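You operate a simulated robot arm through the tools that you are given. There is no shell and no other tool.

The job below is to be done with a simulated robot arm. You get a single attempt, and the scene is never put back.

JOB
Turn the middle pump dial to 4. Then switch the sampler power switch off. Then shut the right pipette cupboard door. Then take the clear cup and put it on the top of the printer. Then fetch the wash bottle marked "P1" from the shelf over the drum and stand it on the grey letter tray on the table top. Then put the sponge on the paper stack on the table top. Then press the bath pulse button to switch it on. Then open the right grey door, put the glass bulb from the bench in front of the bath on the right shelf under the fume cupboard, then shut the door. Keep to this order. Set down upright: wash bottle, glass bulb.

It is judged by the outcome, as a careful person would: the job done as asked, and still so three seconds after it is handed in. It fails if anything else is knocked over, pushed out of place, dropped, spilled or broken.

ROBOT AND FRAMES
A 6-joint arm with a two-finger gripper on a trunk, on a base that drives. Base frame: it is fixed to the floor where the robot stands at the start and does not move with it; the origin is under the middle of the robot, x ahead of it, y to its left, z up. Lengths are in cm, angles in degrees, forces in N, time in s.
With the tool pointing down near the work surface it reaches from about 10 to 96 cm from the robot's upright axis, wherever it stands. Its first joint turns from -166.0 to 166.0 degrees. Places, roughly: bath pulse button [110, -150, 90]; clear cup (5x5x5 cm) [-360, -20, 90]; glass bulb [100, -150, 100]; letter tray [-200, -75, 100]; middle pump dial [-200, 150, 110]; paper stack (21x15x2 cm) [-120, -110, 90]; right grey door [-200, -250, 50]; right pipette cupboard door [-300, 20, 40]; right shelf under the fume cupboard [-220, -280, 50]; sampler power switch [-250, 80, 90]; sponge (10x7x4 cm) [70, -220, 90]; top of the printer (20x24 cm) [-34, 198, 108]; wash bottle [25, -275, 125]. Payload 2.45 kg.
Tool frame: the origin (TCP) lies between the finger pads and is the grasp point; the fingertips stand 2 cm ahead of it; z points along the fingers, y is the line along which they close. Largest opening 14 cm; the body of the gripper starts 16.8 cm behind the TCP.
Orientation is that of the tool frame in the base frame, as [roll, pitch, yaw] about the fixed x, y, z axes, in that order (R = Rz(yaw) Ry(pitch) Rx(roll)). With the fingers straight down and closing along the base's y, the tool's x points along the base's -x, its y along +y and its z along -z.

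CONTROLS
- The arm moves only by the tool nudge_tool. Its argument "series" is a list of rows, each an object of numbers (a shift or turn left out is 0, a gripper value left out holds the last): "dx", "dy", "dz": the shift along the base's x, y, z in units of 25 mm (1.0 is 25 mm); "ax", "ay", "az": the turn, a rotation vector about the base's x, y, z in units of 8 degrees (1.0 is 8 degrees); "hand": the finger opening in cm, from 0 to 14. In form: [{"dx": .., "dy": .., "dz": .., "ax": .., "ay": .., "az": .., "hand": ..}, ...]. A call has 1 to 20 rows; each row shifts and turns the commanded pose from where the row before left it. A call with a number of a shift or a turn outside -1 to 1 is refused whole. A row lasts 0.2 s, in which the tool goes at most 5 cm and 8.6 degrees; a call with a longer step from one row to the next is refused whole, and so is a gripper value outside its range. A pose out of reach is approached as far as the arm can. The call stops where the force on the tool passes 40 N (or 10 N more than at its start, if that is more) or the arm is blocked; 0.2 s more then pass. Each finger travels about 4.5 cm/s and halts on what it meets, pressing with about 39 N; the grip force reading is that of the motor and also rises with nothing between the fingers. The clock runs only during rows and for 0.2 s after the last one: add rows that do not move to give the fingers time. The reply holds the time, the measured pose of the TCP, the force on the tool along the base axes, the opening and the grip force, in the units named above and with some noise, with the torque about the TCP (base axes, N m) and any sound that the robot's microphone picked up.
- Cameras (640 x 400 px; columns grow to the right, rows downward): "scene" is now at [-9.98, 17.34, 116.86]; the picture's right is [-0.03, -1.00, 0.00], its down [-0.07, 0.00, -1.00] and it looks along [1.00, -0.03, -0.07] (base axes); focal length 268 px, centre (320, 200). "wrist" rides on the gripper at [7.8, 1.1, -20.9] in the tool frame; the picture's right is [-0.14, 0.99, 0.00], its down [-0.92, -0.13, -0.37] and it looks along [-0.36, -0.05, 0.93] (tool axes); focal length 280 px, centre (320, 200). There is no depth. A picture from a camera that has moved, and an enlarged one, comes with that camera's place and axes in the base frame and with its lens.
- grab_frame(camera): a new picture of that camera. The clock stands still meanwhile.
- drive_base(legs): drives the robot by 1 to 6 legs, each [ahead, left, turn to the left] in cm, cm and degrees, along the robot's own axes; the way and the turn of a leg run together, so that a leg with both is an arc; at most 150 cm and 180 degrees a leg. The arm and the cameras ride along, it lands a little off, and it stops where it bumps. It gives what a move gives.
- head_to(pan, tilt): turns the head with the scene camera to pan (to the left, within 143 degrees either way) and tilt (down, from -29 to 69), counted from straight ahead of the robot. It gives what a move gives.
- enlarge(camera, box): a new picture of the part [left, top, right, bottom] of that camera's present view, enlarged. The clock stands still meanwhile.
- sign_off(): hands the job in; it is judged then, once.

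Nothing tells you exact positions but the pictures and the camera data. Unless the task says otherwise, let go and move clear before handing in.

The tools are called by a JSON object that holds its "fn" and its "kwargs". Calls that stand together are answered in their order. nudge_tool: Moves the arm, as the interface text tells. Its arguments: {"type":"object","properties":{"series":{"type":"array","items":{"type":"object","properties":{"dx":{"type":"number"},"dy":{"type":"number"},"dz":{"type":"number"},"ax":{"type":"number"},"ay":{"type":"number"},"az":{"type":"number"},"hand":{"type":"number"}}}}},"required":["series"]} The other tools are called the same way: drive_base (legs) drives the base; head_to (pan, tilt) turns the head that bears the scene camera; grab_frame (camera) takes a picture; enlarge (camera, box) takes an enlarged picture of a part of a camera's view; sign_off () hands the job in.

At the start:

```text
time_s: 0.0
tool_pos: [61.58, 12.45, 115.99]
tcp_rot: [179.9, 0.2, -180.0]
wrist_force: [1.0, -0.3, 0.6]
moment: [-0.01, 0.0, -0.01]
finger_gap: 13.99
gripper_force: 0.1
robot x, y, heading: [0.09, -0.1, 0.1]
head pan, tilt: [-1.8, 3.7]
```

scene: 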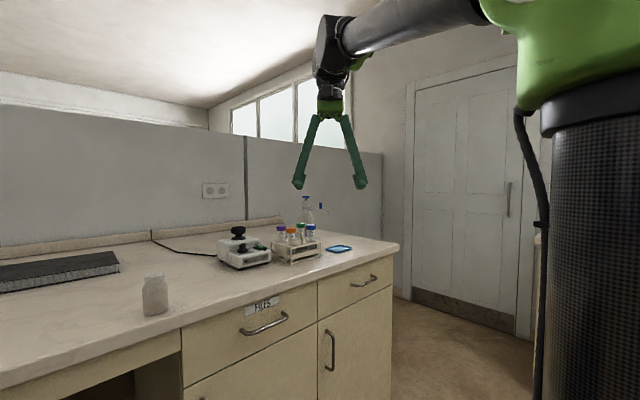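
wrist: 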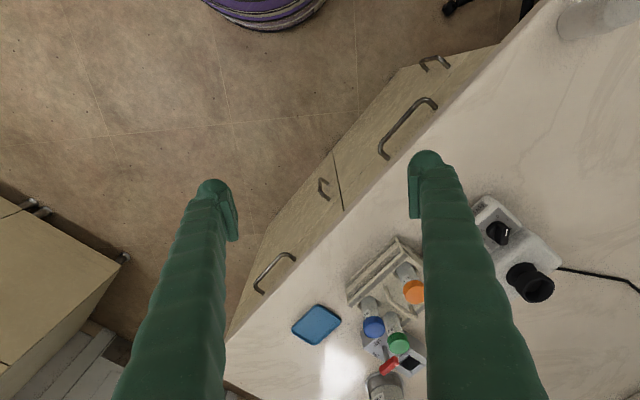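

I see a lab bench ahead with a vortex mixer and a tube rack; most job places are behind or to the right. First I will look around with the head.

{"fn": "head_to", "kwargs": {"pan": 140, "tilt": 10}}

{"fn": "grab_frame", "kwargs": {"camera": "scene"}}

{"fn": "head_to", "kwargs": {"pan": 70, "tilt": 10}}

{"fn": "grab_frame", "kwargs": {"camera": "scene"}}

{"fn": "head_to", "kwargs": {"pan": -70, "tilt": 10}}

{"fn": "grab_frame", "kwargs": {"camera": "scene"}}

{"fn": "head_to", "kwargs": {"pan": -140, "tilt": 10}}

{"fn": "grab_frame", "kwargs": {"camera": "scene"}}

```text
time_s: 2.2
tool_pos: [61.47, 12.37, 115.98]
tcp_rot: [-179.9, 0.1, 180.0]
wrist_force: [-0.2, -0.3, 0.0]
moment: [0.0, 0.0, -0.01]
finger_gap: 13.99
gripper_force: 0.0
robot x, y, heading: [-0.13, -0.22, -0.1]
head pan, tilt: [140.0, 10.0]
```

```text
taken
camera scene: at [-26.23, 23.61, 115.85], right [0.64, 0.77, 0.0], down [0.13, -0.11, -0.98], along [-0.75, 0.63, -0.17], focal length 268 px, centre (320, 200)
```

scene: 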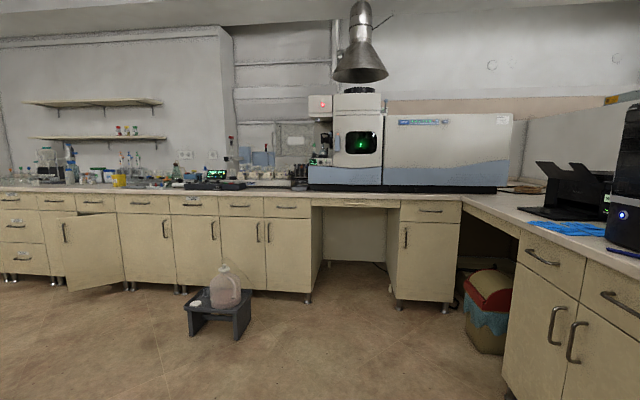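

```text
time_s: 3.7
tool_pos: [61.52, 12.37, 116.0]
tcp_rot: [-179.9, 0.1, -180.0]
wrist_force: [0.7, 0.4, -0.3]
moment: [-0.01, 0.02, -0.01]
finger_gap: 13.97
gripper_force: 0.0
robot x, y, heading: [0.02, 0.17, -0.2]
head pan, tilt: [70.0, 10.0]
```

```text
taken
camera scene: at [-15.94, 26.37, 115.85], right [0.94, -0.34, 0.0], down [-0.06, -0.16, -0.98], along [0.34, 0.93, -0.17], focal length 268 px, centre (320, 200)
```

scene: 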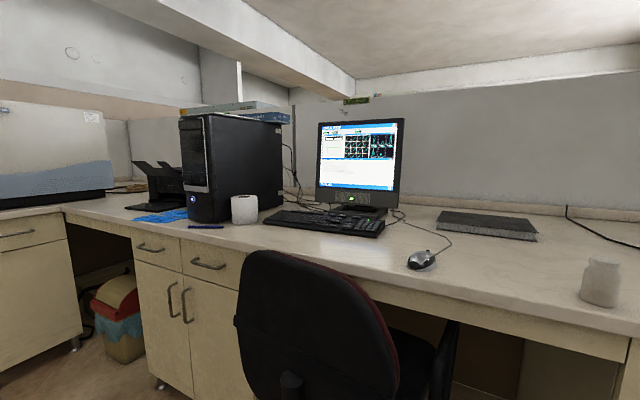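

```text
time_s: 5.9
tool_pos: [61.48, 12.5, 116.08]
tcp_rot: [180.0, 0.1, -180.0]
wrist_force: [-0.3, 0.0, -0.3]
moment: [-0.03, 0.0, -0.01]
finger_gap: 14.02
gripper_force: 0.0
robot x, y, heading: [0.22, -0.15, 0.1]
head pan, tilt: [-70.0, 10.0]
```

```text
taken
camera scene: at [-15.93, 8.89, 115.85], right [-0.94, -0.34, 0.0], down [-0.06, 0.16, -0.98], along [0.34, -0.93, -0.17], focal length 268 px, centre (320, 200)
```

scene: 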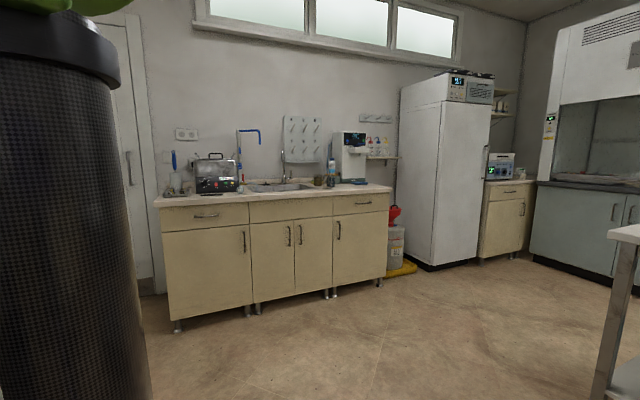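

```text
time_s: 7.3
tool_pos: [61.5, 12.48, 116.07]
tcp_rot: [180.0, 0.1, -179.9]
wrist_force: [-0.4, 0.7, 0.1]
moment: [0.02, -0.03, 0.0]
finger_gap: 14.01
gripper_force: 0.1
robot x, y, heading: [0.03, -0.06, 0.2]
head pan, tilt: [-140.0, 10.0]
```

```text
taken
camera scene: at [-26.23, 11.64, 115.85], right [-0.64, 0.77, 0.0], down [0.13, 0.11, -0.98], along [-0.75, -0.63, -0.17], focal length 268 px, centre (320, 200)
```

scene: 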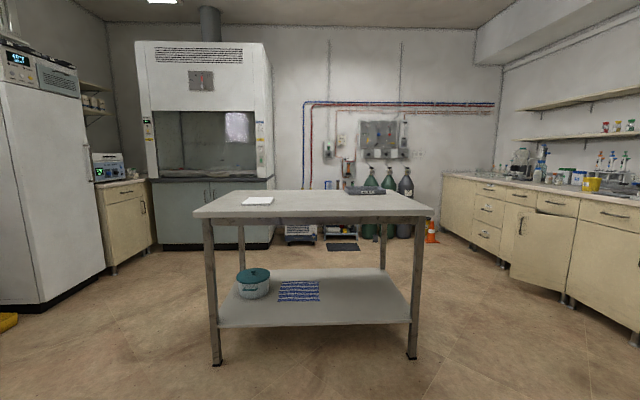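

The room is set at about 45° to my frame: the long instrument bench is behind-left, the fume cupboard behind-right and the sink bench to the right. I will check my own footprint and how the floor around me lies before driving.

{"fn": "head_to", "kwargs": {"pan": -50, "tilt": 65}}

{"fn": "grab_frame", "kwargs": {"camera": "scene"}}

{"fn": "head_to", "kwargs": {"pan": 0, "tilt": 65}}

{"fn": "grab_frame", "kwargs": {"camera": "scene"}}

{"fn": "head_to", "kwargs": {"pan": 90, "tilt": 65}}

{"fn": "grab_frame", "kwargs": {"camera": "scene"}}

```text
time_s: 8.9
tool_pos: [61.53, 12.47, 116.01]
tcp_rot: [180.0, 0.1, 180.0]
wrist_force: [-0.3, 0.3, 0.0]
moment: [-0.04, 0.02, -0.05]
finger_gap: 14.02
gripper_force: 0.0
robot x, y, heading: [0.11, 0.13, -0.0]
head pan, tilt: [-50.0, 65.0]
```

```text
taken
camera scene: at [-15.22, 12.97, 107.85], right [-0.77, -0.64, 0.0], down [-0.58, 0.69, -0.42], along [0.27, -0.32, -0.91], focal length 268 px, centre (320, 200)
```

scene: 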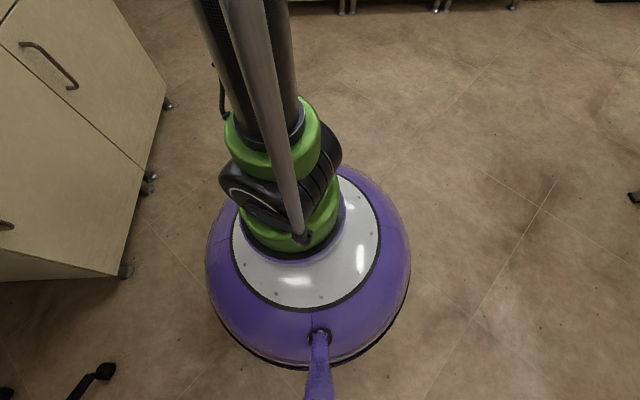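

```text
time_s: 10.1
tool_pos: [61.46, 12.46, 116.07]
tcp_rot: [180.0, 0.1, 179.9]
wrist_force: [-0.1, 0.1, -1.6]
moment: [-0.01, -0.01, 0.0]
finger_gap: 13.97
gripper_force: 0.1
robot x, y, heading: [0.05, -0.02, 0.1]
head pan, tilt: [0.0, 65.0]
```

```text
taken
camera scene: at [-13.05, 17.62, 107.85], right [0.0, -1.0, 0.0], down [-0.91, 0.0, -0.42], along [0.42, 0.0, -0.91], focal length 268 px, centre (320, 200)
```

scene: 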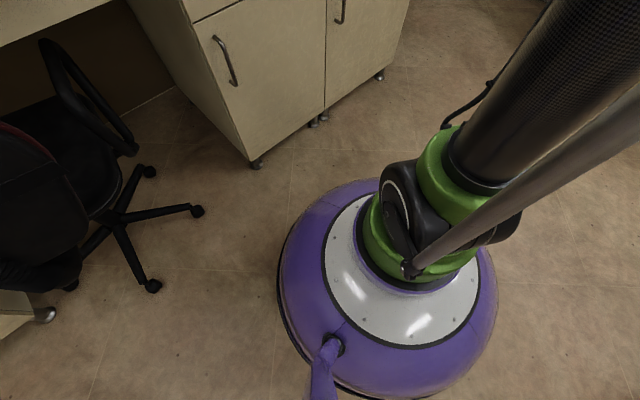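

```text
time_s: 11.8
tool_pos: [61.49, 12.43, 115.99]
tcp_rot: [180.0, 0.1, -180.0]
wrist_force: [0.6, 0.1, -0.4]
moment: [0.03, -0.03, 0.02]
finger_gap: 14.0
gripper_force: 0.0
robot x, y, heading: [-0.08, 0.22, 0.1]
head pan, tilt: [90.0, 65.0]
```

```text
taken
camera scene: at [-19.11, 23.7, 107.85], right [1.0, 0.0, 0.0], down [0.0, -0.91, -0.42], along [0.0, 0.42, -0.91], focal length 268 px, centre (320, 200)
```

scene: 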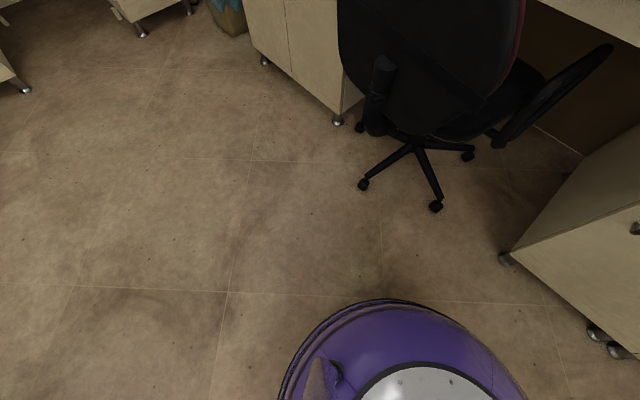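

My base is a round purple dome about 33 cm in radius. I'll tuck the arm in, turn to face the instrument bench and drive to about 90 cm from it for a look.

{"fn": "nudge_tool", "kwargs": {"series": [{"dx": -1, "dz": 0.5}, {"dx": -1, "dz": 0.5}, {"dx": -1, "dz": 0.5}, {"dx": -1, "dz": 0.5}, {"dx": -1, "dz": 0.5}, {"dx": -1, "dz": 0.5}, {"dx": -1, "dz": 0.5}, {"dx": -1, "dz": 0.5}, {"dx": -1}, {"hand": 6}, {}, {}]}}

{"fn": "drive_base", "kwargs": {"legs": [[0, 0, 133], [126, 26, 0]]}}

{"fn": "head_to", "kwargs": {"pan": -5, "tilt": 15}}

{"fn": "grab_frame", "kwargs": {"camera": "scene"}}

{"fn": "head_to", "kwargs": {"pan": 65, "tilt": 15}}

{"fn": "grab_frame", "kwargs": {"camera": "scene"}}

```text
time_s: 14.4
tool_pos: [39.0, 12.58, 126.15]
tcp_rot: [180.0, 0.0, 179.9]
wrist_force: [0.2, -0.1, -0.6]
moment: [-0.01, 0.01, 0.0]
finger_gap: 6.95
gripper_force: 0.1
robot x, y, heading: [0.29, -0.39, 0.1]
head pan, tilt: [90.0, 65.0]
```

```text
time_s: 26.3
tool_pos: [-139.58, 94.97, 126.12]
tcp_rot: [-179.9, 0.1, -47.2]
wrist_force: [-0.2, 0.0, -0.4]
moment: [0.04, -0.01, -0.01]
finger_gap: 6.01
gripper_force: 0.1
robot x, y, heading: [-104.07, 74.91, 132.6]
head pan, tilt: [90.0, 65.0]
```

```text
time_s: 28.0
tool_pos: [-139.61, 95.03, 126.1]
tcp_rot: [180.0, 0.1, -47.2]
wrist_force: [-0.6, -0.5, -0.8]
moment: [-0.01, 0.0, -0.02]
finger_gap: 6.02
gripper_force: 0.0
robot x, y, heading: [-103.87, 74.58, 132.7]
head pan, tilt: [-5.0, 15.0]
```

```text
taken
camera scene: at [-109.81, 56.49, 115.03], right [0.79, 0.61, 0.0], down [0.16, -0.2, -0.97], along [-0.59, 0.76, -0.26], focal length 268 px, centre (320, 200)
```

scene: 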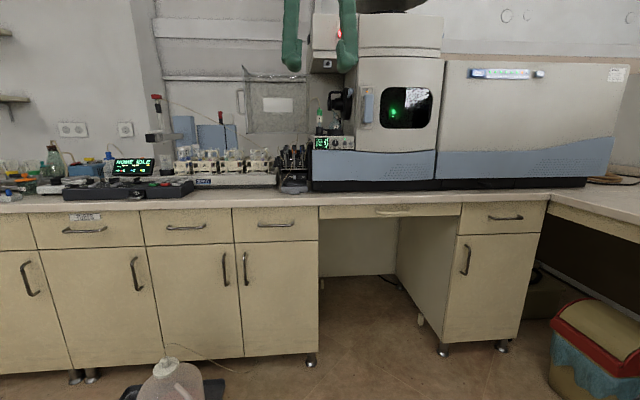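

```text
time_s: 29.4
tool_pos: [-139.55, 94.92, 126.24]
tcp_rot: [180.0, 0.0, -47.3]
wrist_force: [0.5, 0.4, -0.1]
moment: [0.04, 0.01, -0.02]
finger_gap: 5.99
gripper_force: 0.0
robot x, y, heading: [-103.94, 75.03, 132.8]
head pan, tilt: [65.0, 15.0]
```

```text
taken
camera scene: at [-113.0, 46.27, 115.03], right [-0.3, 0.95, 0.0], down [0.25, 0.08, -0.97], along [-0.92, -0.29, -0.26], focal length 268 px, centre (320, 200)
```

scene: 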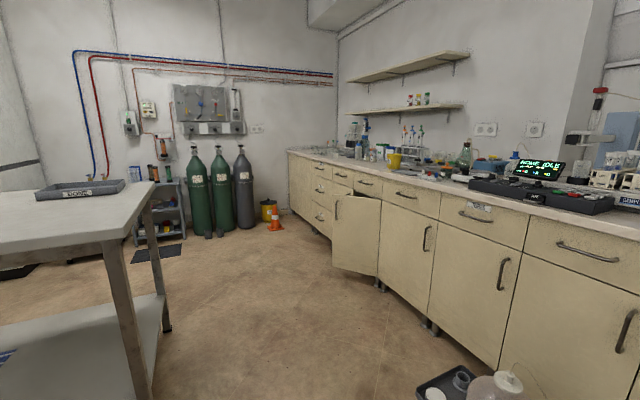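

The pump is by the green-lit panel of the instrument; I'll enlarge that part and the sampler.

{"fn": "head_to", "kwargs": {"pan": -5, "tilt": 15}}

{"fn": "enlarge", "kwargs": {"camera": "scene", "box": [270, 80, 370, 200]}}

{"fn": "enlarge", "kwargs": {"camera": "scene", "box": [40, 130, 300, 240]}}

```text
time_s: 30.9
tool_pos: [-139.65, 95.0, 126.1]
tcp_rot: [-179.9, 0.0, -47.3]
wrist_force: [-0.8, 0.2, 0.2]
moment: [-0.02, 0.01, 0.01]
finger_gap: 6.0
gripper_force: 0.0
robot x, y, heading: [-104.21, 74.74, 132.6]
head pan, tilt: [-5.0, 15.0]
```

```text
3.33 times, centred on (320, 140) of scene
camera zoom: at [-109.81, 56.49, 115.03], right [0.79, 0.61, 0.0], down [0.16, -0.2, -0.97], along [-0.59, 0.76, -0.26], focal length 892 px, centre (320, 400)
```

zoom: 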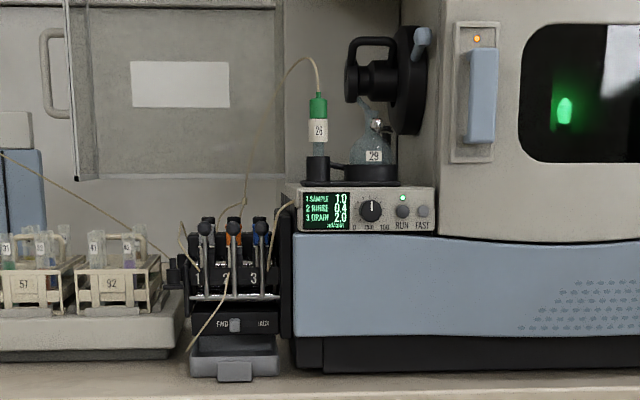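

```text
2.46 times, centred on (170, 185) of scene
camera zoom: at [-109.81, 56.49, 115.03], right [0.79, 0.61, 0.0], down [0.16, -0.2, -0.97], along [-0.59, 0.76, -0.26], focal length 658 px, centre (689, 237)
```

zoom: 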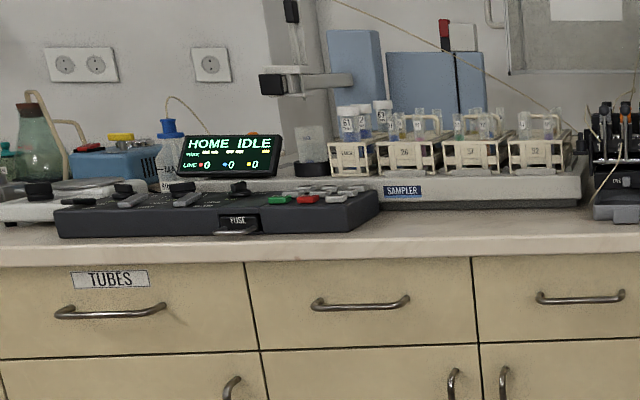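

The three-channel peristaltic pump left of the display (channels 1-3) is near (-200,150). I'll drive closer and look in with both cameras.

{"fn": "drive_base", "kwargs": {"legs": [[44, 6.7, 0]]}}

{"fn": "head_to", "kwargs": {"pan": -5, "tilt": 15}}

{"fn": "grab_frame", "kwargs": {"camera": "scene"}}

{"fn": "grab_frame", "kwargs": {"camera": "wrist"}}

```text
time_s: 33.6
tool_pos: [-174.78, 122.67, 126.1]
tcp_rot: [180.0, 0.2, -46.9]
wrist_force: [-0.6, 0.2, -0.3]
moment: [0.0, 0.02, 0.01]
finger_gap: 6.02
gripper_force: 0.0
robot x, y, heading: [-138.95, 102.66, 133.1]
head pan, tilt: [-5.0, 15.0]
```

```text
time_s: 34.2
tool_pos: [-174.81, 122.69, 126.13]
tcp_rot: [-179.9, 0.1, -46.9]
wrist_force: [0.8, -0.2, -0.1]
moment: [-0.01, 0.01, 0.02]
finger_gap: 5.98
gripper_force: 0.1
robot x, y, heading: [-139.26, 102.81, 133.1]
head pan, tilt: [-5.0, 15.0]
```

```text
taken
camera scene: at [-144.7, 84.43, 115.03], right [0.79, 0.62, 0.0], down [0.16, -0.2, -0.97], along [-0.6, 0.76, -0.26], focal length 268 px, centre (320, 200)
```

scene: 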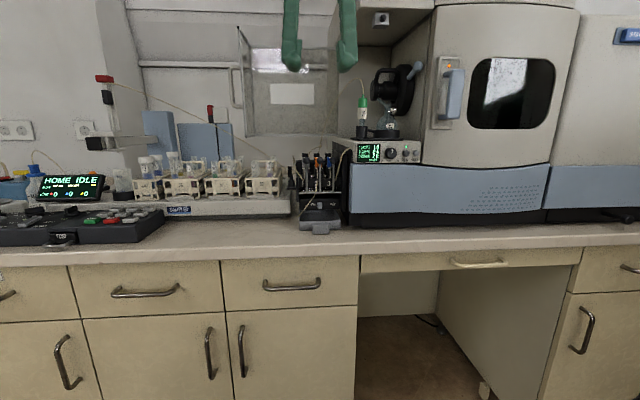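

```text
taken
camera wrist: at [-170.25, 116.1, 147.05], right [-0.82, -0.58, 0.0], down [-0.54, 0.76, 0.37], along [-0.21, 0.3, -0.93], focal length 280 px, centre (320, 200)
```

wrist: 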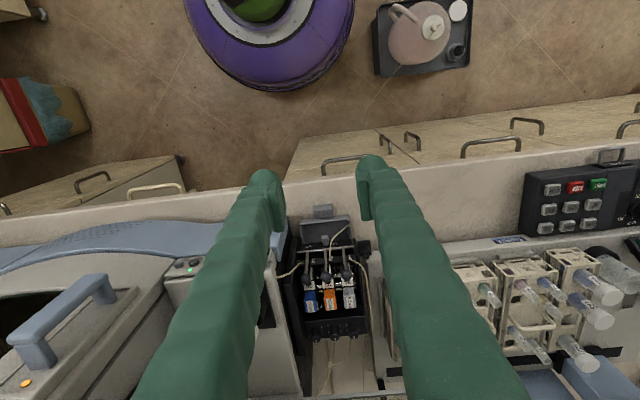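

{"fn": "enlarge", "kwargs": {"camera": "wrist", "box": [270, 195, 390, 345]}}

{"fn": "enlarge", "kwargs": {"camera": "scene", "box": [270, 135, 370, 245]}}

{"fn": "enlarge", "kwargs": {"camera": "scene", "box": [340, 130, 440, 170]}}

```text
2.67 times, centred on (330, 270) of wrist
camera zoom: at [-170.25, 116.1, 147.05], right [-0.82, -0.58, 0.0], down [-0.54, 0.76, 0.37], along [-0.21, 0.3, -0.93], focal length 748 px, centre (293, 13)
```

zoom: 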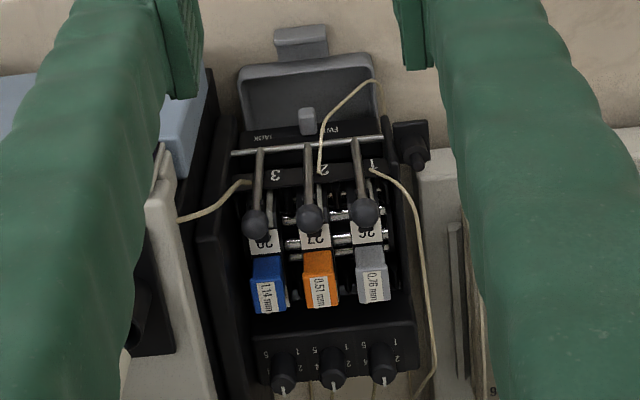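

```text
3.64 times, centred on (320, 190) of scene
camera zoom: at [-144.7, 84.43, 115.03], right [0.79, 0.62, 0.0], down [0.16, -0.2, -0.97], along [-0.6, 0.76, -0.26], focal length 973 px, centre (320, 236)
```

zoom: 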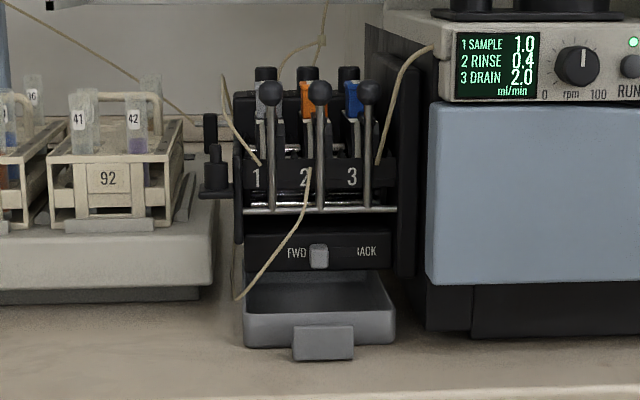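

```text
6.40 times, centred on (390, 150) of scene
camera zoom: at [-144.7, 84.43, 115.03], right [0.79, 0.62, 0.0], down [0.16, -0.2, -0.97], along [-0.6, 0.76, -0.26], focal length 1712 px, centre (-128, 520)
```

zoom: 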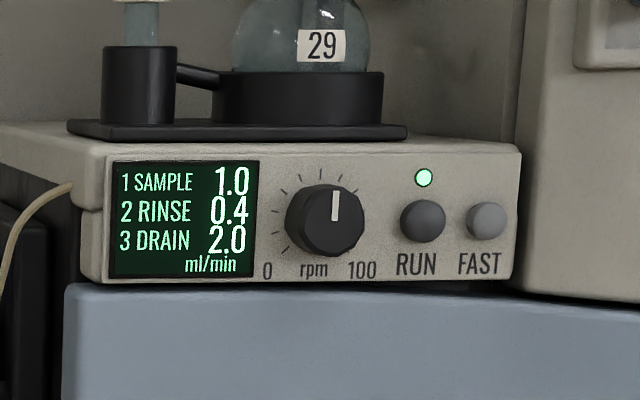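

The three small knobs stand upright on the rear top of the pump, with numbers around each. I'll check the overhead clearance and then bring the wrist camera over the knobs.

{"fn": "head_to", "kwargs": {"pan": -5, "tilt": -15}}

{"fn": "grab_frame", "kwargs": {"camera": "scene"}}

{"fn": "nudge_tool", "kwargs": {"series": [{"dx": -1, "dy": 0.8}, {"dx": -1, "dy": 1}, {"dx": -1, "dy": 1}, {"dx": -1, "dy": 1}, {"dx": -1, "dy": 1, "dz": -1}, {"dx": -1, "dy": 1, "dz": -1}, {"dx": -1, "dy": 1, "dz": -1}, {"dx": -0.5, "dy": 1, "hand": 8}, {"dy": 1}, {}]}}

{"fn": "grab_frame", "kwargs": {"camera": "wrist"}}

{"fn": "grab_frame", "kwargs": {"camera": "scene"}}

```text
time_s: 35.1
tool_pos: [-174.82, 122.66, 126.06]
tcp_rot: [-179.9, 0.1, -46.8]
wrist_force: [0.1, -0.5, -0.2]
moment: [0.01, 0.02, 0.02]
finger_gap: 6.02
gripper_force: 0.1
robot x, y, heading: [-139.15, 102.86, 133.0]
head pan, tilt: [-5.0, -15.0]
```

```text
taken
camera scene: at [-143.91, 83.42, 119.68], right [0.79, 0.62, 0.0], down [-0.16, 0.2, -0.97], along [-0.6, 0.76, 0.26], focal length 268 px, centre (320, 200)
```

scene: 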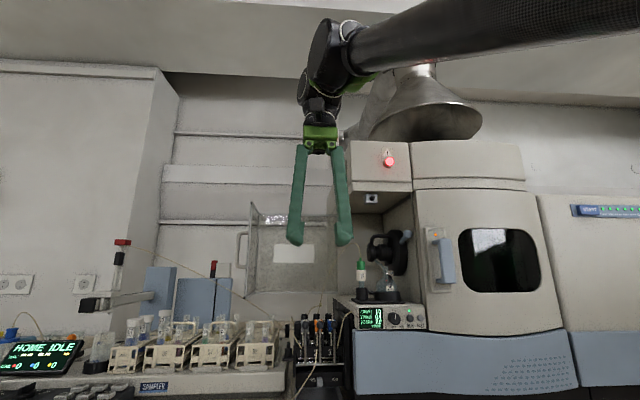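

```text
time_s: 37.3
tool_pos: [-193.74, 144.71, 118.49]
tcp_rot: [180.0, 0.0, -47.0]
wrist_force: [0.5, 0.7, 0.7]
moment: [-0.02, 0.01, -0.02]
finger_gap: 7.97
gripper_force: 0.1
robot x, y, heading: [-139.1, 102.85, 133.1]
head pan, tilt: [-5.0, -15.0]
```

```text
taken
camera wrist: at [-189.19, 138.15, 139.37], right [-0.82, -0.58, 0.0], down [-0.54, 0.76, 0.37], along [-0.21, 0.3, -0.93], focal length 280 px, centre (320, 200)
```

wrist: 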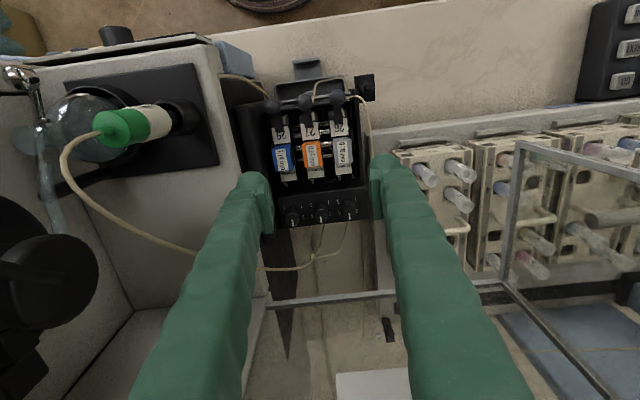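

```text
taken
camera scene: at [-143.91, 83.42, 119.69], right [0.79, 0.62, 0.0], down [-0.16, 0.2, -0.97], along [-0.6, 0.76, 0.26], focal length 268 px, centre (320, 200)
```

scene: 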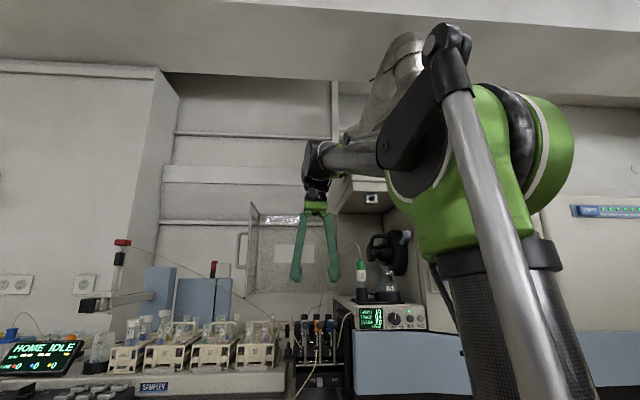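

{"fn": "enlarge", "kwargs": {"camera": "wrist", "box": [270, 175, 375, 240]}}

{"fn": "enlarge", "kwargs": {"camera": "wrist", "box": [300, 190, 342, 230]}}

```text
6.10 times, centred on (322, 208) of wrist
camera zoom: at [-189.19, 138.15, 139.37], right [-0.82, -0.58, 0.0], down [-0.54, 0.76, 0.37], along [-0.21, 0.3, -0.93], focal length 1709 px, centre (305, 154)
```

zoom: 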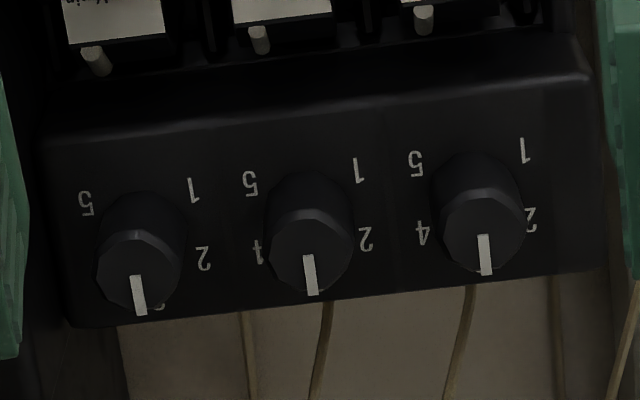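

```text
10.00 times, centred on (321, 210) of wrist
camera zoom: at [-189.19, 138.15, 139.37], right [-0.82, -0.58, 0.0], down [-0.54, 0.76, 0.37], along [-0.21, 0.3, -0.93], focal length 2804 px, centre (310, 100)
```

zoom: 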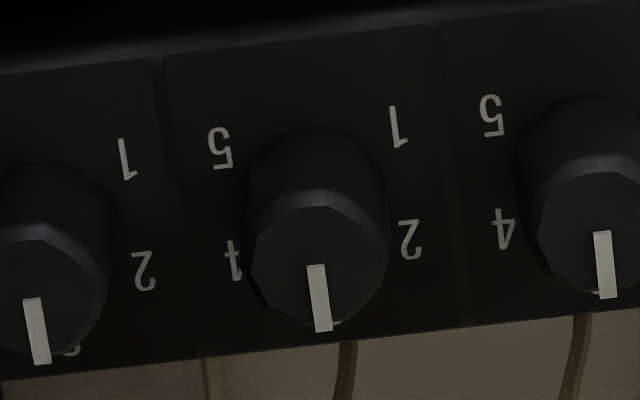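

The middle knob points at 3; numbers run 1–5 clockwise from above at 60° steps, so I need a 60° clockwise turn. Before rotating the gripper, I check the clear shield near it.

{"fn": "head_to", "kwargs": {"pan": 8, "tilt": 5}}

{"fn": "grab_frame", "kwargs": {"camera": "scene"}}

{"fn": "enlarge", "kwargs": {"camera": "scene", "box": [220, 60, 460, 210]}}

{"fn": "enlarge", "kwargs": {"camera": "wrist", "box": [400, 100, 640, 400]}}

```text
time_s: 38.1
tool_pos: [-193.71, 144.76, 118.46]
tcp_rot: [179.9, 0.1, -46.8]
wrist_force: [0.3, -0.2, 0.5]
moment: [-0.02, -0.01, 0.0]
finger_gap: 8.0
gripper_force: 0.0
robot x, y, heading: [-138.49, 102.96, 133.1]
head pan, tilt: [8.0, 5.0]
```

```text
taken
camera scene: at [-146.09, 82.86, 116.66], right [0.63, 0.78, 0.0], down [0.07, -0.05, -1.0], along [-0.78, 0.63, -0.09], focal length 268 px, centre (320, 200)
```

scene: 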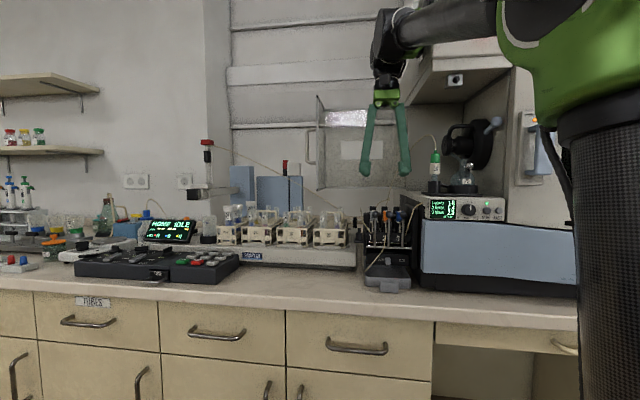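

```text
2.67 times, centred on (340, 135) of scene
camera zoom: at [-146.09, 82.86, 116.66], right [0.63, 0.78, 0.0], down [0.07, -0.05, -1.0], along [-0.78, 0.63, -0.09], focal length 713 px, centre (267, 373)
```

zoom: 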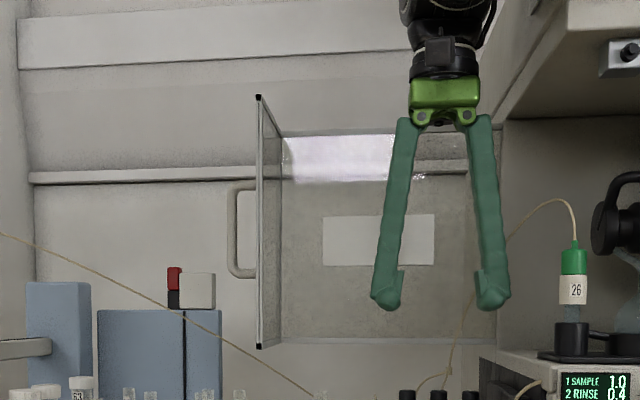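

```text
1.33 times, centred on (520, 250) of wrist
camera zoom: at [-189.18, 138.14, 139.37], right [-0.82, -0.58, 0.0], down [-0.54, 0.76, 0.37], along [-0.21, 0.3, -0.93], focal length 374 px, centre (53, 133)
```

zoom: 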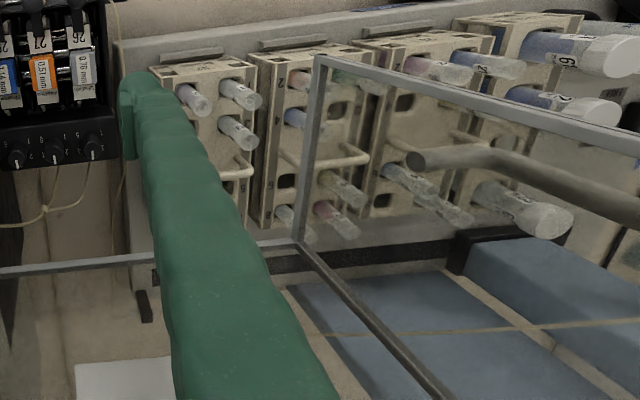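

The clear enclosure has its back pane about 8 cm behind the knobs and an open door about 20 cm to their left, so I will grip fore-and-aft, leaning the hand 5° towards me. First I rotate the hand and look.

{"fn": "nudge_tool", "kwargs": {"series": [{"az": -1}, {"az": -1}, {"az": -1}, {"az": -1}, {"az": -1}, {"az": -1}, {"az": -1}, {"az": -0.5}, {"ax": 0.18, "ay": 0.6, "hand": 4}, {}, {}]}}

{"fn": "grab_frame", "kwargs": {"camera": "wrist"}}

{"fn": "grab_frame", "kwargs": {"camera": "scene"}}

```text
time_s: 40.5
tool_pos: [-193.61, 144.67, 118.58]
tcp_rot: [175.0, 0.1, -106.9]
wrist_force: [0.0, -0.3, -0.9]
moment: [0.01, -0.02, -0.02]
finger_gap: 3.98
gripper_force: 0.0
robot x, y, heading: [-139.13, 103.03, 133.0]
head pan, tilt: [8.0, 5.0]
```

```text
taken
camera wrist: at [-195.16, 136.87, 139.55], right [-0.9, 0.42, 0.09], down [0.42, 0.83, 0.36], along [0.08, 0.36, -0.93], focal length 280 px, centre (320, 200)
```

wrist: 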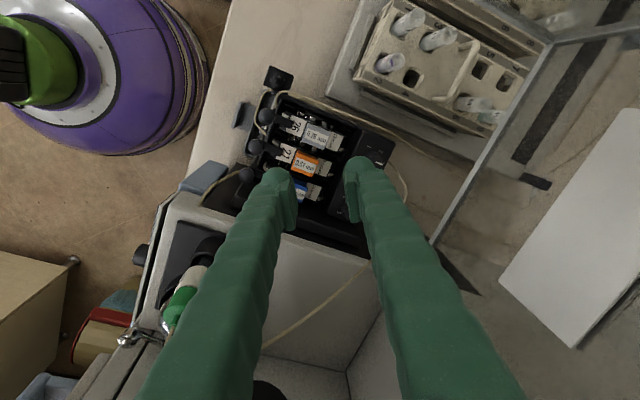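

```text
taken
camera scene: at [-146.1, 82.86, 116.65], right [0.63, 0.78, 0.0], down [0.07, -0.05, -1.0], along [-0.78, 0.63, -0.09], focal length 268 px, centre (320, 200)
```

scene: 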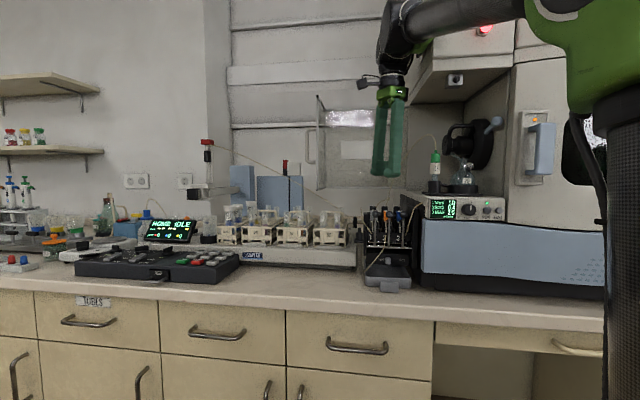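

The back bar of the pane confirms at about 8 cm behind the knob. I move over the middle knob at a safe height.

{"fn": "nudge_tool", "kwargs": {"series": [{"dx": -0.8, "dy": 1}, {"dx": -0.87, "dy": 1, "dz": -0.6}, {"dy": 0.27, "dz": -0.8}, {"dz": -0.6}, {}]}}

{"fn": "grab_frame", "kwargs": {"camera": "wrist"}}

{"fn": "enlarge", "kwargs": {"camera": "wrist", "box": [250, 110, 390, 260]}}

{"fn": "grab_frame", "kwargs": {"camera": "scene"}}

```text
time_s: 41.7
tool_pos: [-198.69, 149.42, 113.6]
tcp_rot: [175.1, 0.3, -106.4]
wrist_force: [0.1, 0.4, 0.0]
moment: [-0.12, 0.04, 0.01]
finger_gap: 4.0
gripper_force: 0.1
robot x, y, heading: [-139.37, 102.87, 133.7]
head pan, tilt: [8.0, 5.0]
```

```text
taken
camera wrist: at [-200.26, 141.49, 134.6], right [-0.91, 0.41, 0.09], down [0.41, 0.84, 0.36], along [0.08, 0.36, -0.93], focal length 280 px, centre (320, 200)
```

wrist: 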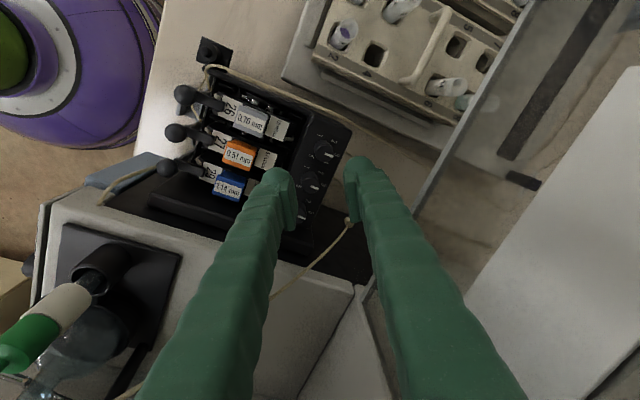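

```text
2.67 times, centred on (320, 185) of wrist
camera zoom: at [-200.26, 141.49, 134.6], right [-0.91, 0.41, 0.09], down [0.41, 0.84, 0.36], along [0.08, 0.36, -0.93], focal length 748 px, centre (320, 240)
```

zoom: 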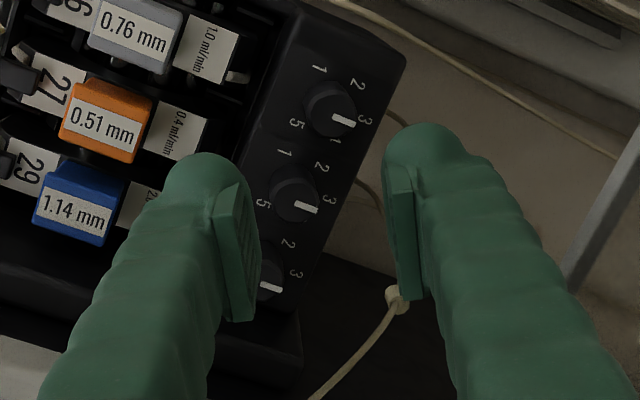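

```text
taken
camera scene: at [-146.38, 82.44, 116.56], right [0.62, 0.78, 0.0], down [0.07, -0.05, -1.0], along [-0.78, 0.62, -0.09], focal length 268 px, centre (320, 200)
```

scene: 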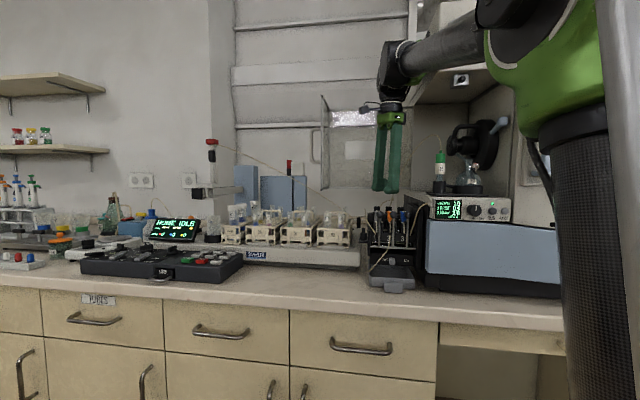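

The base yawed 0.7° during that move, so some part of the arm may be touching the overhanging box. I'll look up to check.

{"fn": "head_to", "kwargs": {"pan": -10, "tilt": -25}}

{"fn": "grab_frame", "kwargs": {"camera": "scene"}}

{"fn": "enlarge", "kwargs": {"camera": "scene", "box": [240, 120, 480, 320]}}

```text
time_s: 42.7
tool_pos: [-198.63, 149.41, 113.67]
tcp_rot: [175.1, 0.3, -106.3]
wrist_force: [0.0, 0.0, 0.5]
moment: [0.14, -0.03, -0.01]
finger_gap: 4.0
gripper_force: 0.0
robot x, y, heading: [-139.29, 102.68, 133.7]
head pan, tilt: [-10.0, -25.0]
```

```text
taken
camera scene: at [-143.01, 82.65, 120.94], right [0.83, 0.56, 0.0], down [-0.23, 0.35, -0.91], along [-0.51, 0.75, 0.42], focal length 268 px, centre (320, 200)
```

scene: 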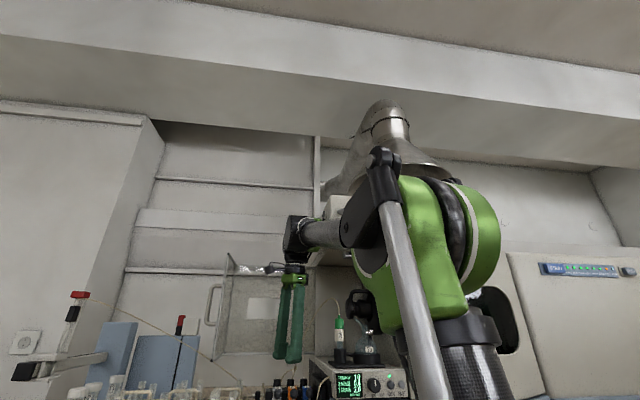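

```text
2.00 times, centred on (360, 220) of scene
camera zoom: at [-143.01, 82.65, 120.94], right [0.83, 0.56, 0.0], down [-0.23, 0.35, -0.91], along [-0.51, 0.75, 0.42], focal length 535 px, centre (240, 160)
```

zoom: 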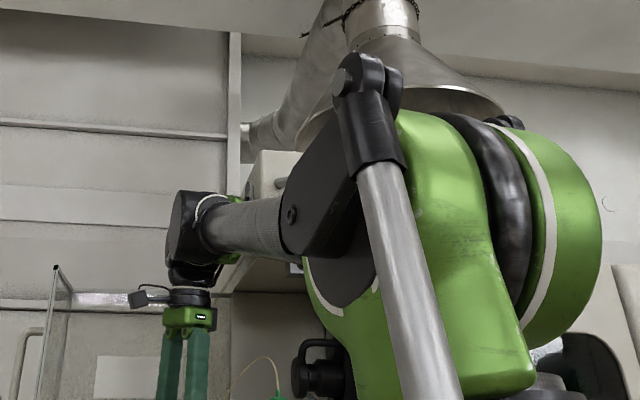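

The forearm is brushing the box by the instrument's upper left. I'll back the hand out, and shift the base left and back for a straighter approach.

{"fn": "nudge_tool", "kwargs": {"series": [{"dx": 0.68, "dy": -0.73}, {"dx": 0.68, "dy": -0.73}, {"dx": 0.68, "dy": -0.73}, {"dx": 0.68, "dy": -0.73, "dz": 0.5}, {"dx": 0.68, "dy": -0.73, "dz": 0.5}, {"dx": 0.68, "dy": -0.73, "dz": 1}, {"dx": 0.68, "dy": -0.73, "dz": 1}, {"dx": 0.68, "dy": -0.73, "dz": 1}, {}]}}

{"fn": "grab_frame", "kwargs": {"camera": "scene"}}

{"fn": "head_to", "kwargs": {"pan": 30, "tilt": 60}}

{"fn": "grab_frame", "kwargs": {"camera": "scene"}}

```text
time_s: 44.7
tool_pos: [-184.22, 135.64, 123.71]
tcp_rot: [175.0, 0.1, -106.9]
wrist_force: [0.1, -0.3, -0.3]
moment: [0.02, 0.01, 0.01]
finger_gap: 4.01
gripper_force: 0.1
robot x, y, heading: [-139.1, 103.02, 133.1]
head pan, tilt: [-10.0, -25.0]
```

```text
taken
camera scene: at [-142.83, 83.04, 121.02], right [0.84, 0.55, 0.0], down [-0.23, 0.35, -0.91], along [-0.5, 0.76, 0.42], focal length 268 px, centre (320, 200)
```

scene: 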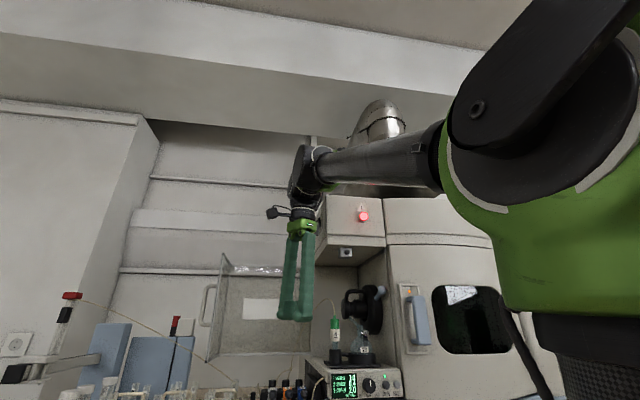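

```text
time_s: 46.3
tool_pos: [-184.3, 135.74, 123.54]
tcp_rot: [175.0, 0.0, -106.9]
wrist_force: [0.1, -0.3, -1.1]
moment: [0.0, -0.04, -0.03]
finger_gap: 3.98
gripper_force: 0.0
robot x, y, heading: [-139.22, 102.74, 133.0]
head pan, tilt: [30.0, 60.0]
```

```text
taken
camera scene: at [-145.32, 79.03, 108.41], right [0.29, 0.96, 0.0], down [0.83, -0.25, -0.5], along [-0.48, 0.15, -0.87], focal length 268 px, centre (320, 200)
```

scene: 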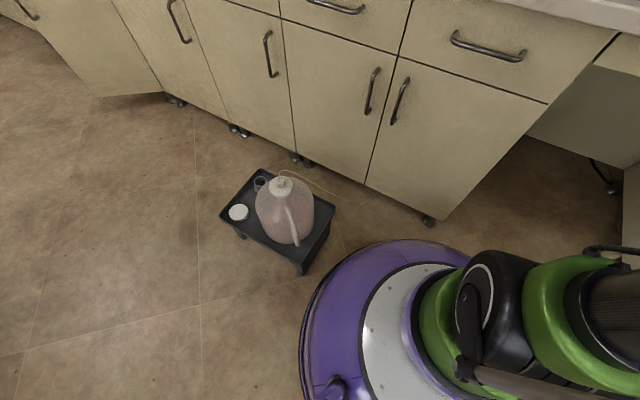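

The box's lower left front corner is about 6 cm right of the knob, 15 cm nearer. I'll shift the base a bit and lean the hand to the left instead, so the wrist keeps clear of it.

{"fn": "drive_base", "kwargs": {"legs": [[-8, 3.4, 0]]}}

{"fn": "nudge_tool", "kwargs": {"series": [{"ax": 0.65, "ay": -0.195}, {"ax": 0.65, "ay": -0.195}, {}]}}

{"fn": "head_to", "kwargs": {"pan": -8, "tilt": -15}}

{"fn": "grab_frame", "kwargs": {"camera": "scene"}}

{"fn": "grab_frame", "kwargs": {"camera": "wrist"}}

```text
time_s: 47.4
tool_pos: [-180.91, 127.5, 123.59]
tcp_rot: [175.0, 0.1, -106.9]
wrist_force: [-0.3, 0.1, 0.1]
moment: [0.01, 0.01, -0.03]
finger_gap: 4.02
gripper_force: 0.0
robot x, y, heading: [-135.96, 94.31, 133.0]
head pan, tilt: [30.0, 60.0]
```

```text
time_s: 48.2
tool_pos: [-180.97, 127.44, 123.71]
tcp_rot: [175.0, 11.0, -106.9]
wrist_force: [-1.0, 0.1, -0.4]
moment: [0.01, 0.04, 0.01]
finger_gap: 4.01
gripper_force: 0.1
robot x, y, heading: [-136.05, 94.4, 133.1]
head pan, tilt: [30.0, 60.0]
```

```text
time_s: 49.6
tool_pos: [-181.09, 127.46, 123.75]
tcp_rot: [175.1, 10.9, -106.9]
wrist_force: [-0.2, 0.0, -0.4]
moment: [-0.03, 0.0, 0.01]
finger_gap: 3.99
gripper_force: 0.1
robot x, y, heading: [-135.86, 94.37, 133.1]
head pan, tilt: [-8.0, -15.0]
```

```text
taken
camera scene: at [-140.46, 75.34, 119.69], right [0.82, 0.58, 0.0], down [-0.15, 0.21, -0.97], along [-0.56, 0.79, 0.26], focal length 268 px, centre (320, 200)
```

scene: 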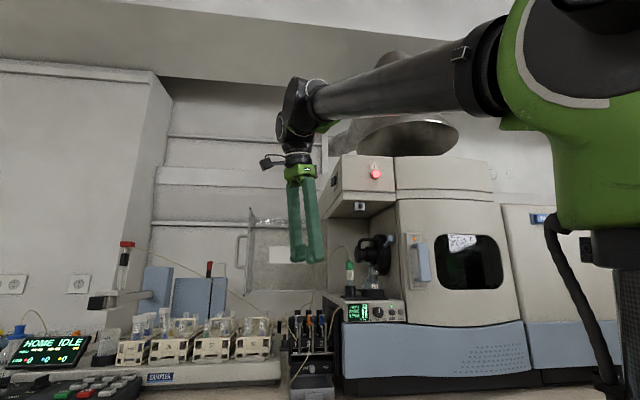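

```text
taken
camera wrist: at [-183.79, 115.97, 142.75], right [-0.91, 0.4, 0.11], down [0.4, 0.75, 0.52], along [0.13, 0.52, -0.84], focal length 280 px, centre (320, 200)
```

wrist: 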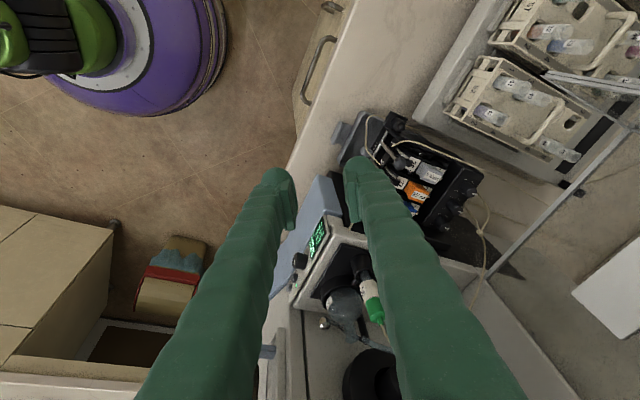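

Clear of the box now. I move the hand over the knob in steps, watching for any base yaw.

{"fn": "nudge_tool", "kwargs": {"series": [{"dx": -0.676, "dy": 0.916}, {"dx": -0.676, "dy": 0.916}, {"dx": -0.676, "dy": 0.916}, {"dx": -0.676, "dy": 0.916}, {"dx": -0.676, "dy": 0.916}, {"dx": -0.676, "dy": 0.916, "dz": -0.4}, {"dx": -0.676, "dy": 0.916, "dz": -0.4}, {"dx": -0.676, "dy": 0.916, "dz": -0.4}, {"dx": -0.676, "dy": 0.916, "dz": -0.4}, {"dx": -0.676, "dy": 0.916, "dz": -0.4}, {}]}}

{"fn": "grab_frame", "kwargs": {"camera": "scene"}}

{"fn": "grab_frame", "kwargs": {"camera": "wrist"}}

```text
time_s: 52.0
tool_pos: [-198.1, 150.54, 118.6]
tcp_rot: [175.0, 11.0, -106.8]
wrist_force: [0.0, 0.5, -0.5]
moment: [0.02, 0.03, 0.01]
finger_gap: 3.96
gripper_force: 0.1
robot x, y, heading: [-135.45, 94.47, 133.2]
head pan, tilt: [-8.0, -15.0]
```

```text
taken
camera scene: at [-140.46, 75.34, 119.69], right [0.82, 0.57, 0.0], down [-0.15, 0.21, -0.97], along [-0.56, 0.79, 0.26], focal length 268 px, centre (320, 200)
```

scene: 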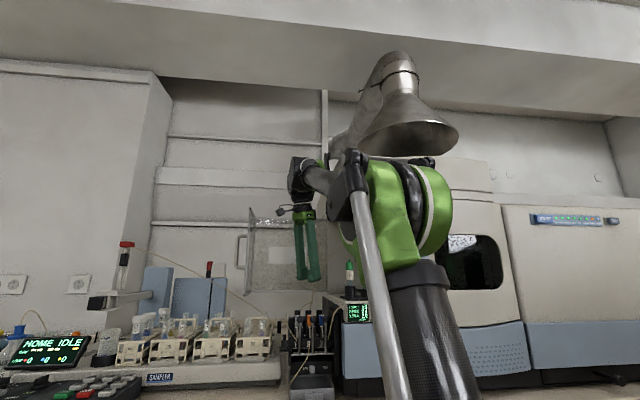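

```text
taken
camera wrist: at [-200.71, 138.99, 137.66], right [-0.91, 0.4, 0.11], down [0.4, 0.75, 0.52], along [0.13, 0.52, -0.84], focal length 280 px, centre (320, 200)
```

wrist: 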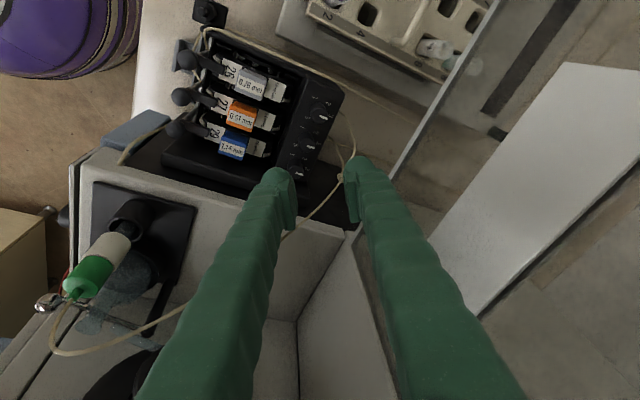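

No contact this time, and the knob lies straight below the TCP. I lower to just above the knob with a 3 cm opening and check.

{"fn": "nudge_tool", "kwargs": {"series": [{"dz": -0.7, "hand": 3.2}, {"dz": -0.7}, {"dz": -0.7}, {"dz": -0.7}, {}]}}

{"fn": "enlarge", "kwargs": {"camera": "wrist", "box": [250, 90, 400, 240]}}

{"fn": "head_to", "kwargs": {"pan": -8, "tilt": 10}}

{"fn": "enlarge", "kwargs": {"camera": "scene", "box": [260, 80, 400, 230]}}

```text
time_s: 53.2
tool_pos: [-197.79, 150.39, 111.7]
tcp_rot: [175.0, 11.0, -106.9]
wrist_force: [-0.1, -0.1, -0.6]
moment: [-0.01, -0.04, -0.03]
finger_gap: 3.19
gripper_force: 0.1
robot x, y, heading: [-135.83, 94.25, 133.1]
head pan, tilt: [-8.0, -15.0]
```

```text
2.67 times, centred on (325, 165) of wrist
camera zoom: at [-200.57, 138.86, 130.83], right [-0.91, 0.4, 0.11], down [0.4, 0.75, 0.52], along [0.13, 0.52, -0.84], focal length 748 px, centre (307, 293)
```

zoom: 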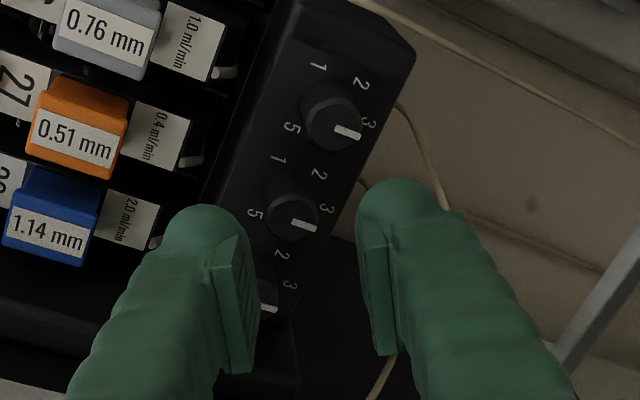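

```text
time_s: 54.1
tool_pos: [-197.95, 150.36, 111.71]
tcp_rot: [175.0, 10.9, -107.0]
wrist_force: [0.0, -0.5, -0.9]
moment: [-0.04, 0.05, 0.03]
finger_gap: 3.2
gripper_force: 0.1
robot x, y, heading: [-135.94, 94.53, 133.1]
head pan, tilt: [-8.0, 10.0]
```

```text
2.67 times, centred on (330, 155) of scene
camera zoom: at [-141.18, 76.37, 115.86], right [0.82, 0.57, 0.0], down [0.1, -0.14, -0.98], along [-0.57, 0.81, -0.17], focal length 713 px, centre (293, 320)
```

zoom: 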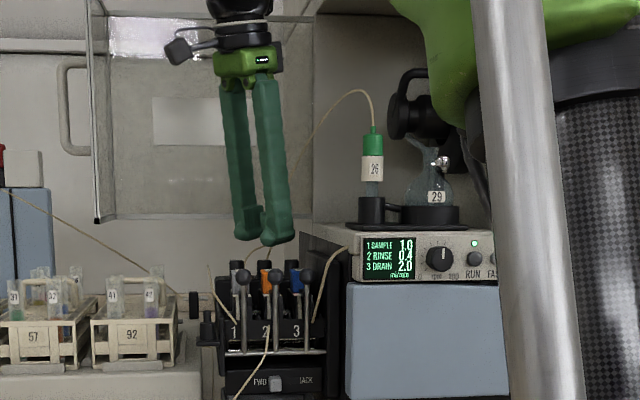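

Aligned over the middle knob. I descend and close on it.

{"fn": "nudge_tool", "kwargs": {"series": [{"dz": -0.5}, {"dz": -0.5}, {"dz": -0.4}, {}]}}

{"fn": "enlarge", "kwargs": {"camera": "wrist", "box": [250, 90, 400, 240]}}

```text
time_s: 55.1
tool_pos: [-198.01, 150.29, 108.21]
tcp_rot: [175.2, 10.8, -106.9]
wrist_force: [-0.1, 0.7, 0.1]
moment: [-0.02, 0.01, 0.05]
finger_gap: 3.21
gripper_force: 0.1
robot x, y, heading: [-136.52, 94.05, 133.0]
head pan, tilt: [-8.0, 10.0]
```

```text
2.67 times, centred on (325, 165) of wrist
camera zoom: at [-200.62, 138.81, 127.26], right [-0.91, 0.4, 0.11], down [0.4, 0.75, 0.52], along [0.13, 0.52, -0.84], focal length 748 px, centre (307, 293)
```

zoom: 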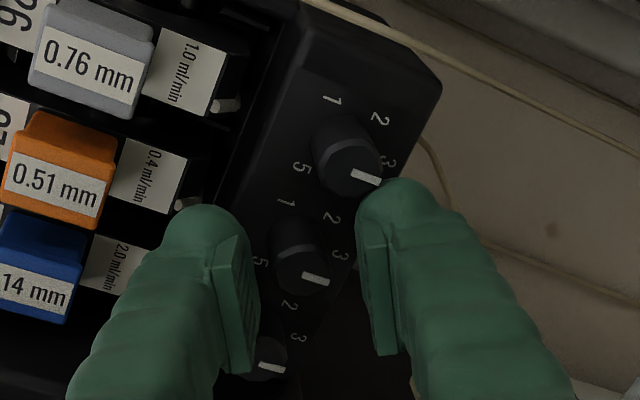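

{"fn": "nudge_tool", "kwargs": {"series": [{"dz": -0.24}, {"hand": 2.2}, {}, {"hand": 1.4}, {}, {}]}}

{"fn": "enlarge", "kwargs": {"camera": "wrist", "box": [250, 90, 400, 240]}}

```text
time_s: 56.5
tool_pos: [-197.94, 150.35, 107.54]
tcp_rot: [175.0, 10.9, -106.9]
wrist_force: [10.0, -3.1, -2.2]
moment: [-0.05, -0.09, -0.04]
finger_gap: 2.07
gripper_force: 4.9
robot x, y, heading: [-136.0, 94.42, 133.1]
head pan, tilt: [-8.0, 10.0]
```

```text
2.67 times, centred on (325, 165) of wrist
camera zoom: at [-200.59, 138.82, 126.67], right [-0.91, 0.4, 0.11], down [0.4, 0.75, 0.52], along [0.13, 0.52, -0.84], focal length 748 px, centre (307, 293)
```

zoom: 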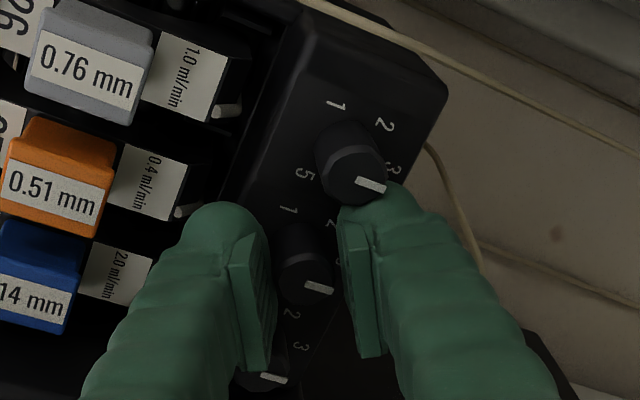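

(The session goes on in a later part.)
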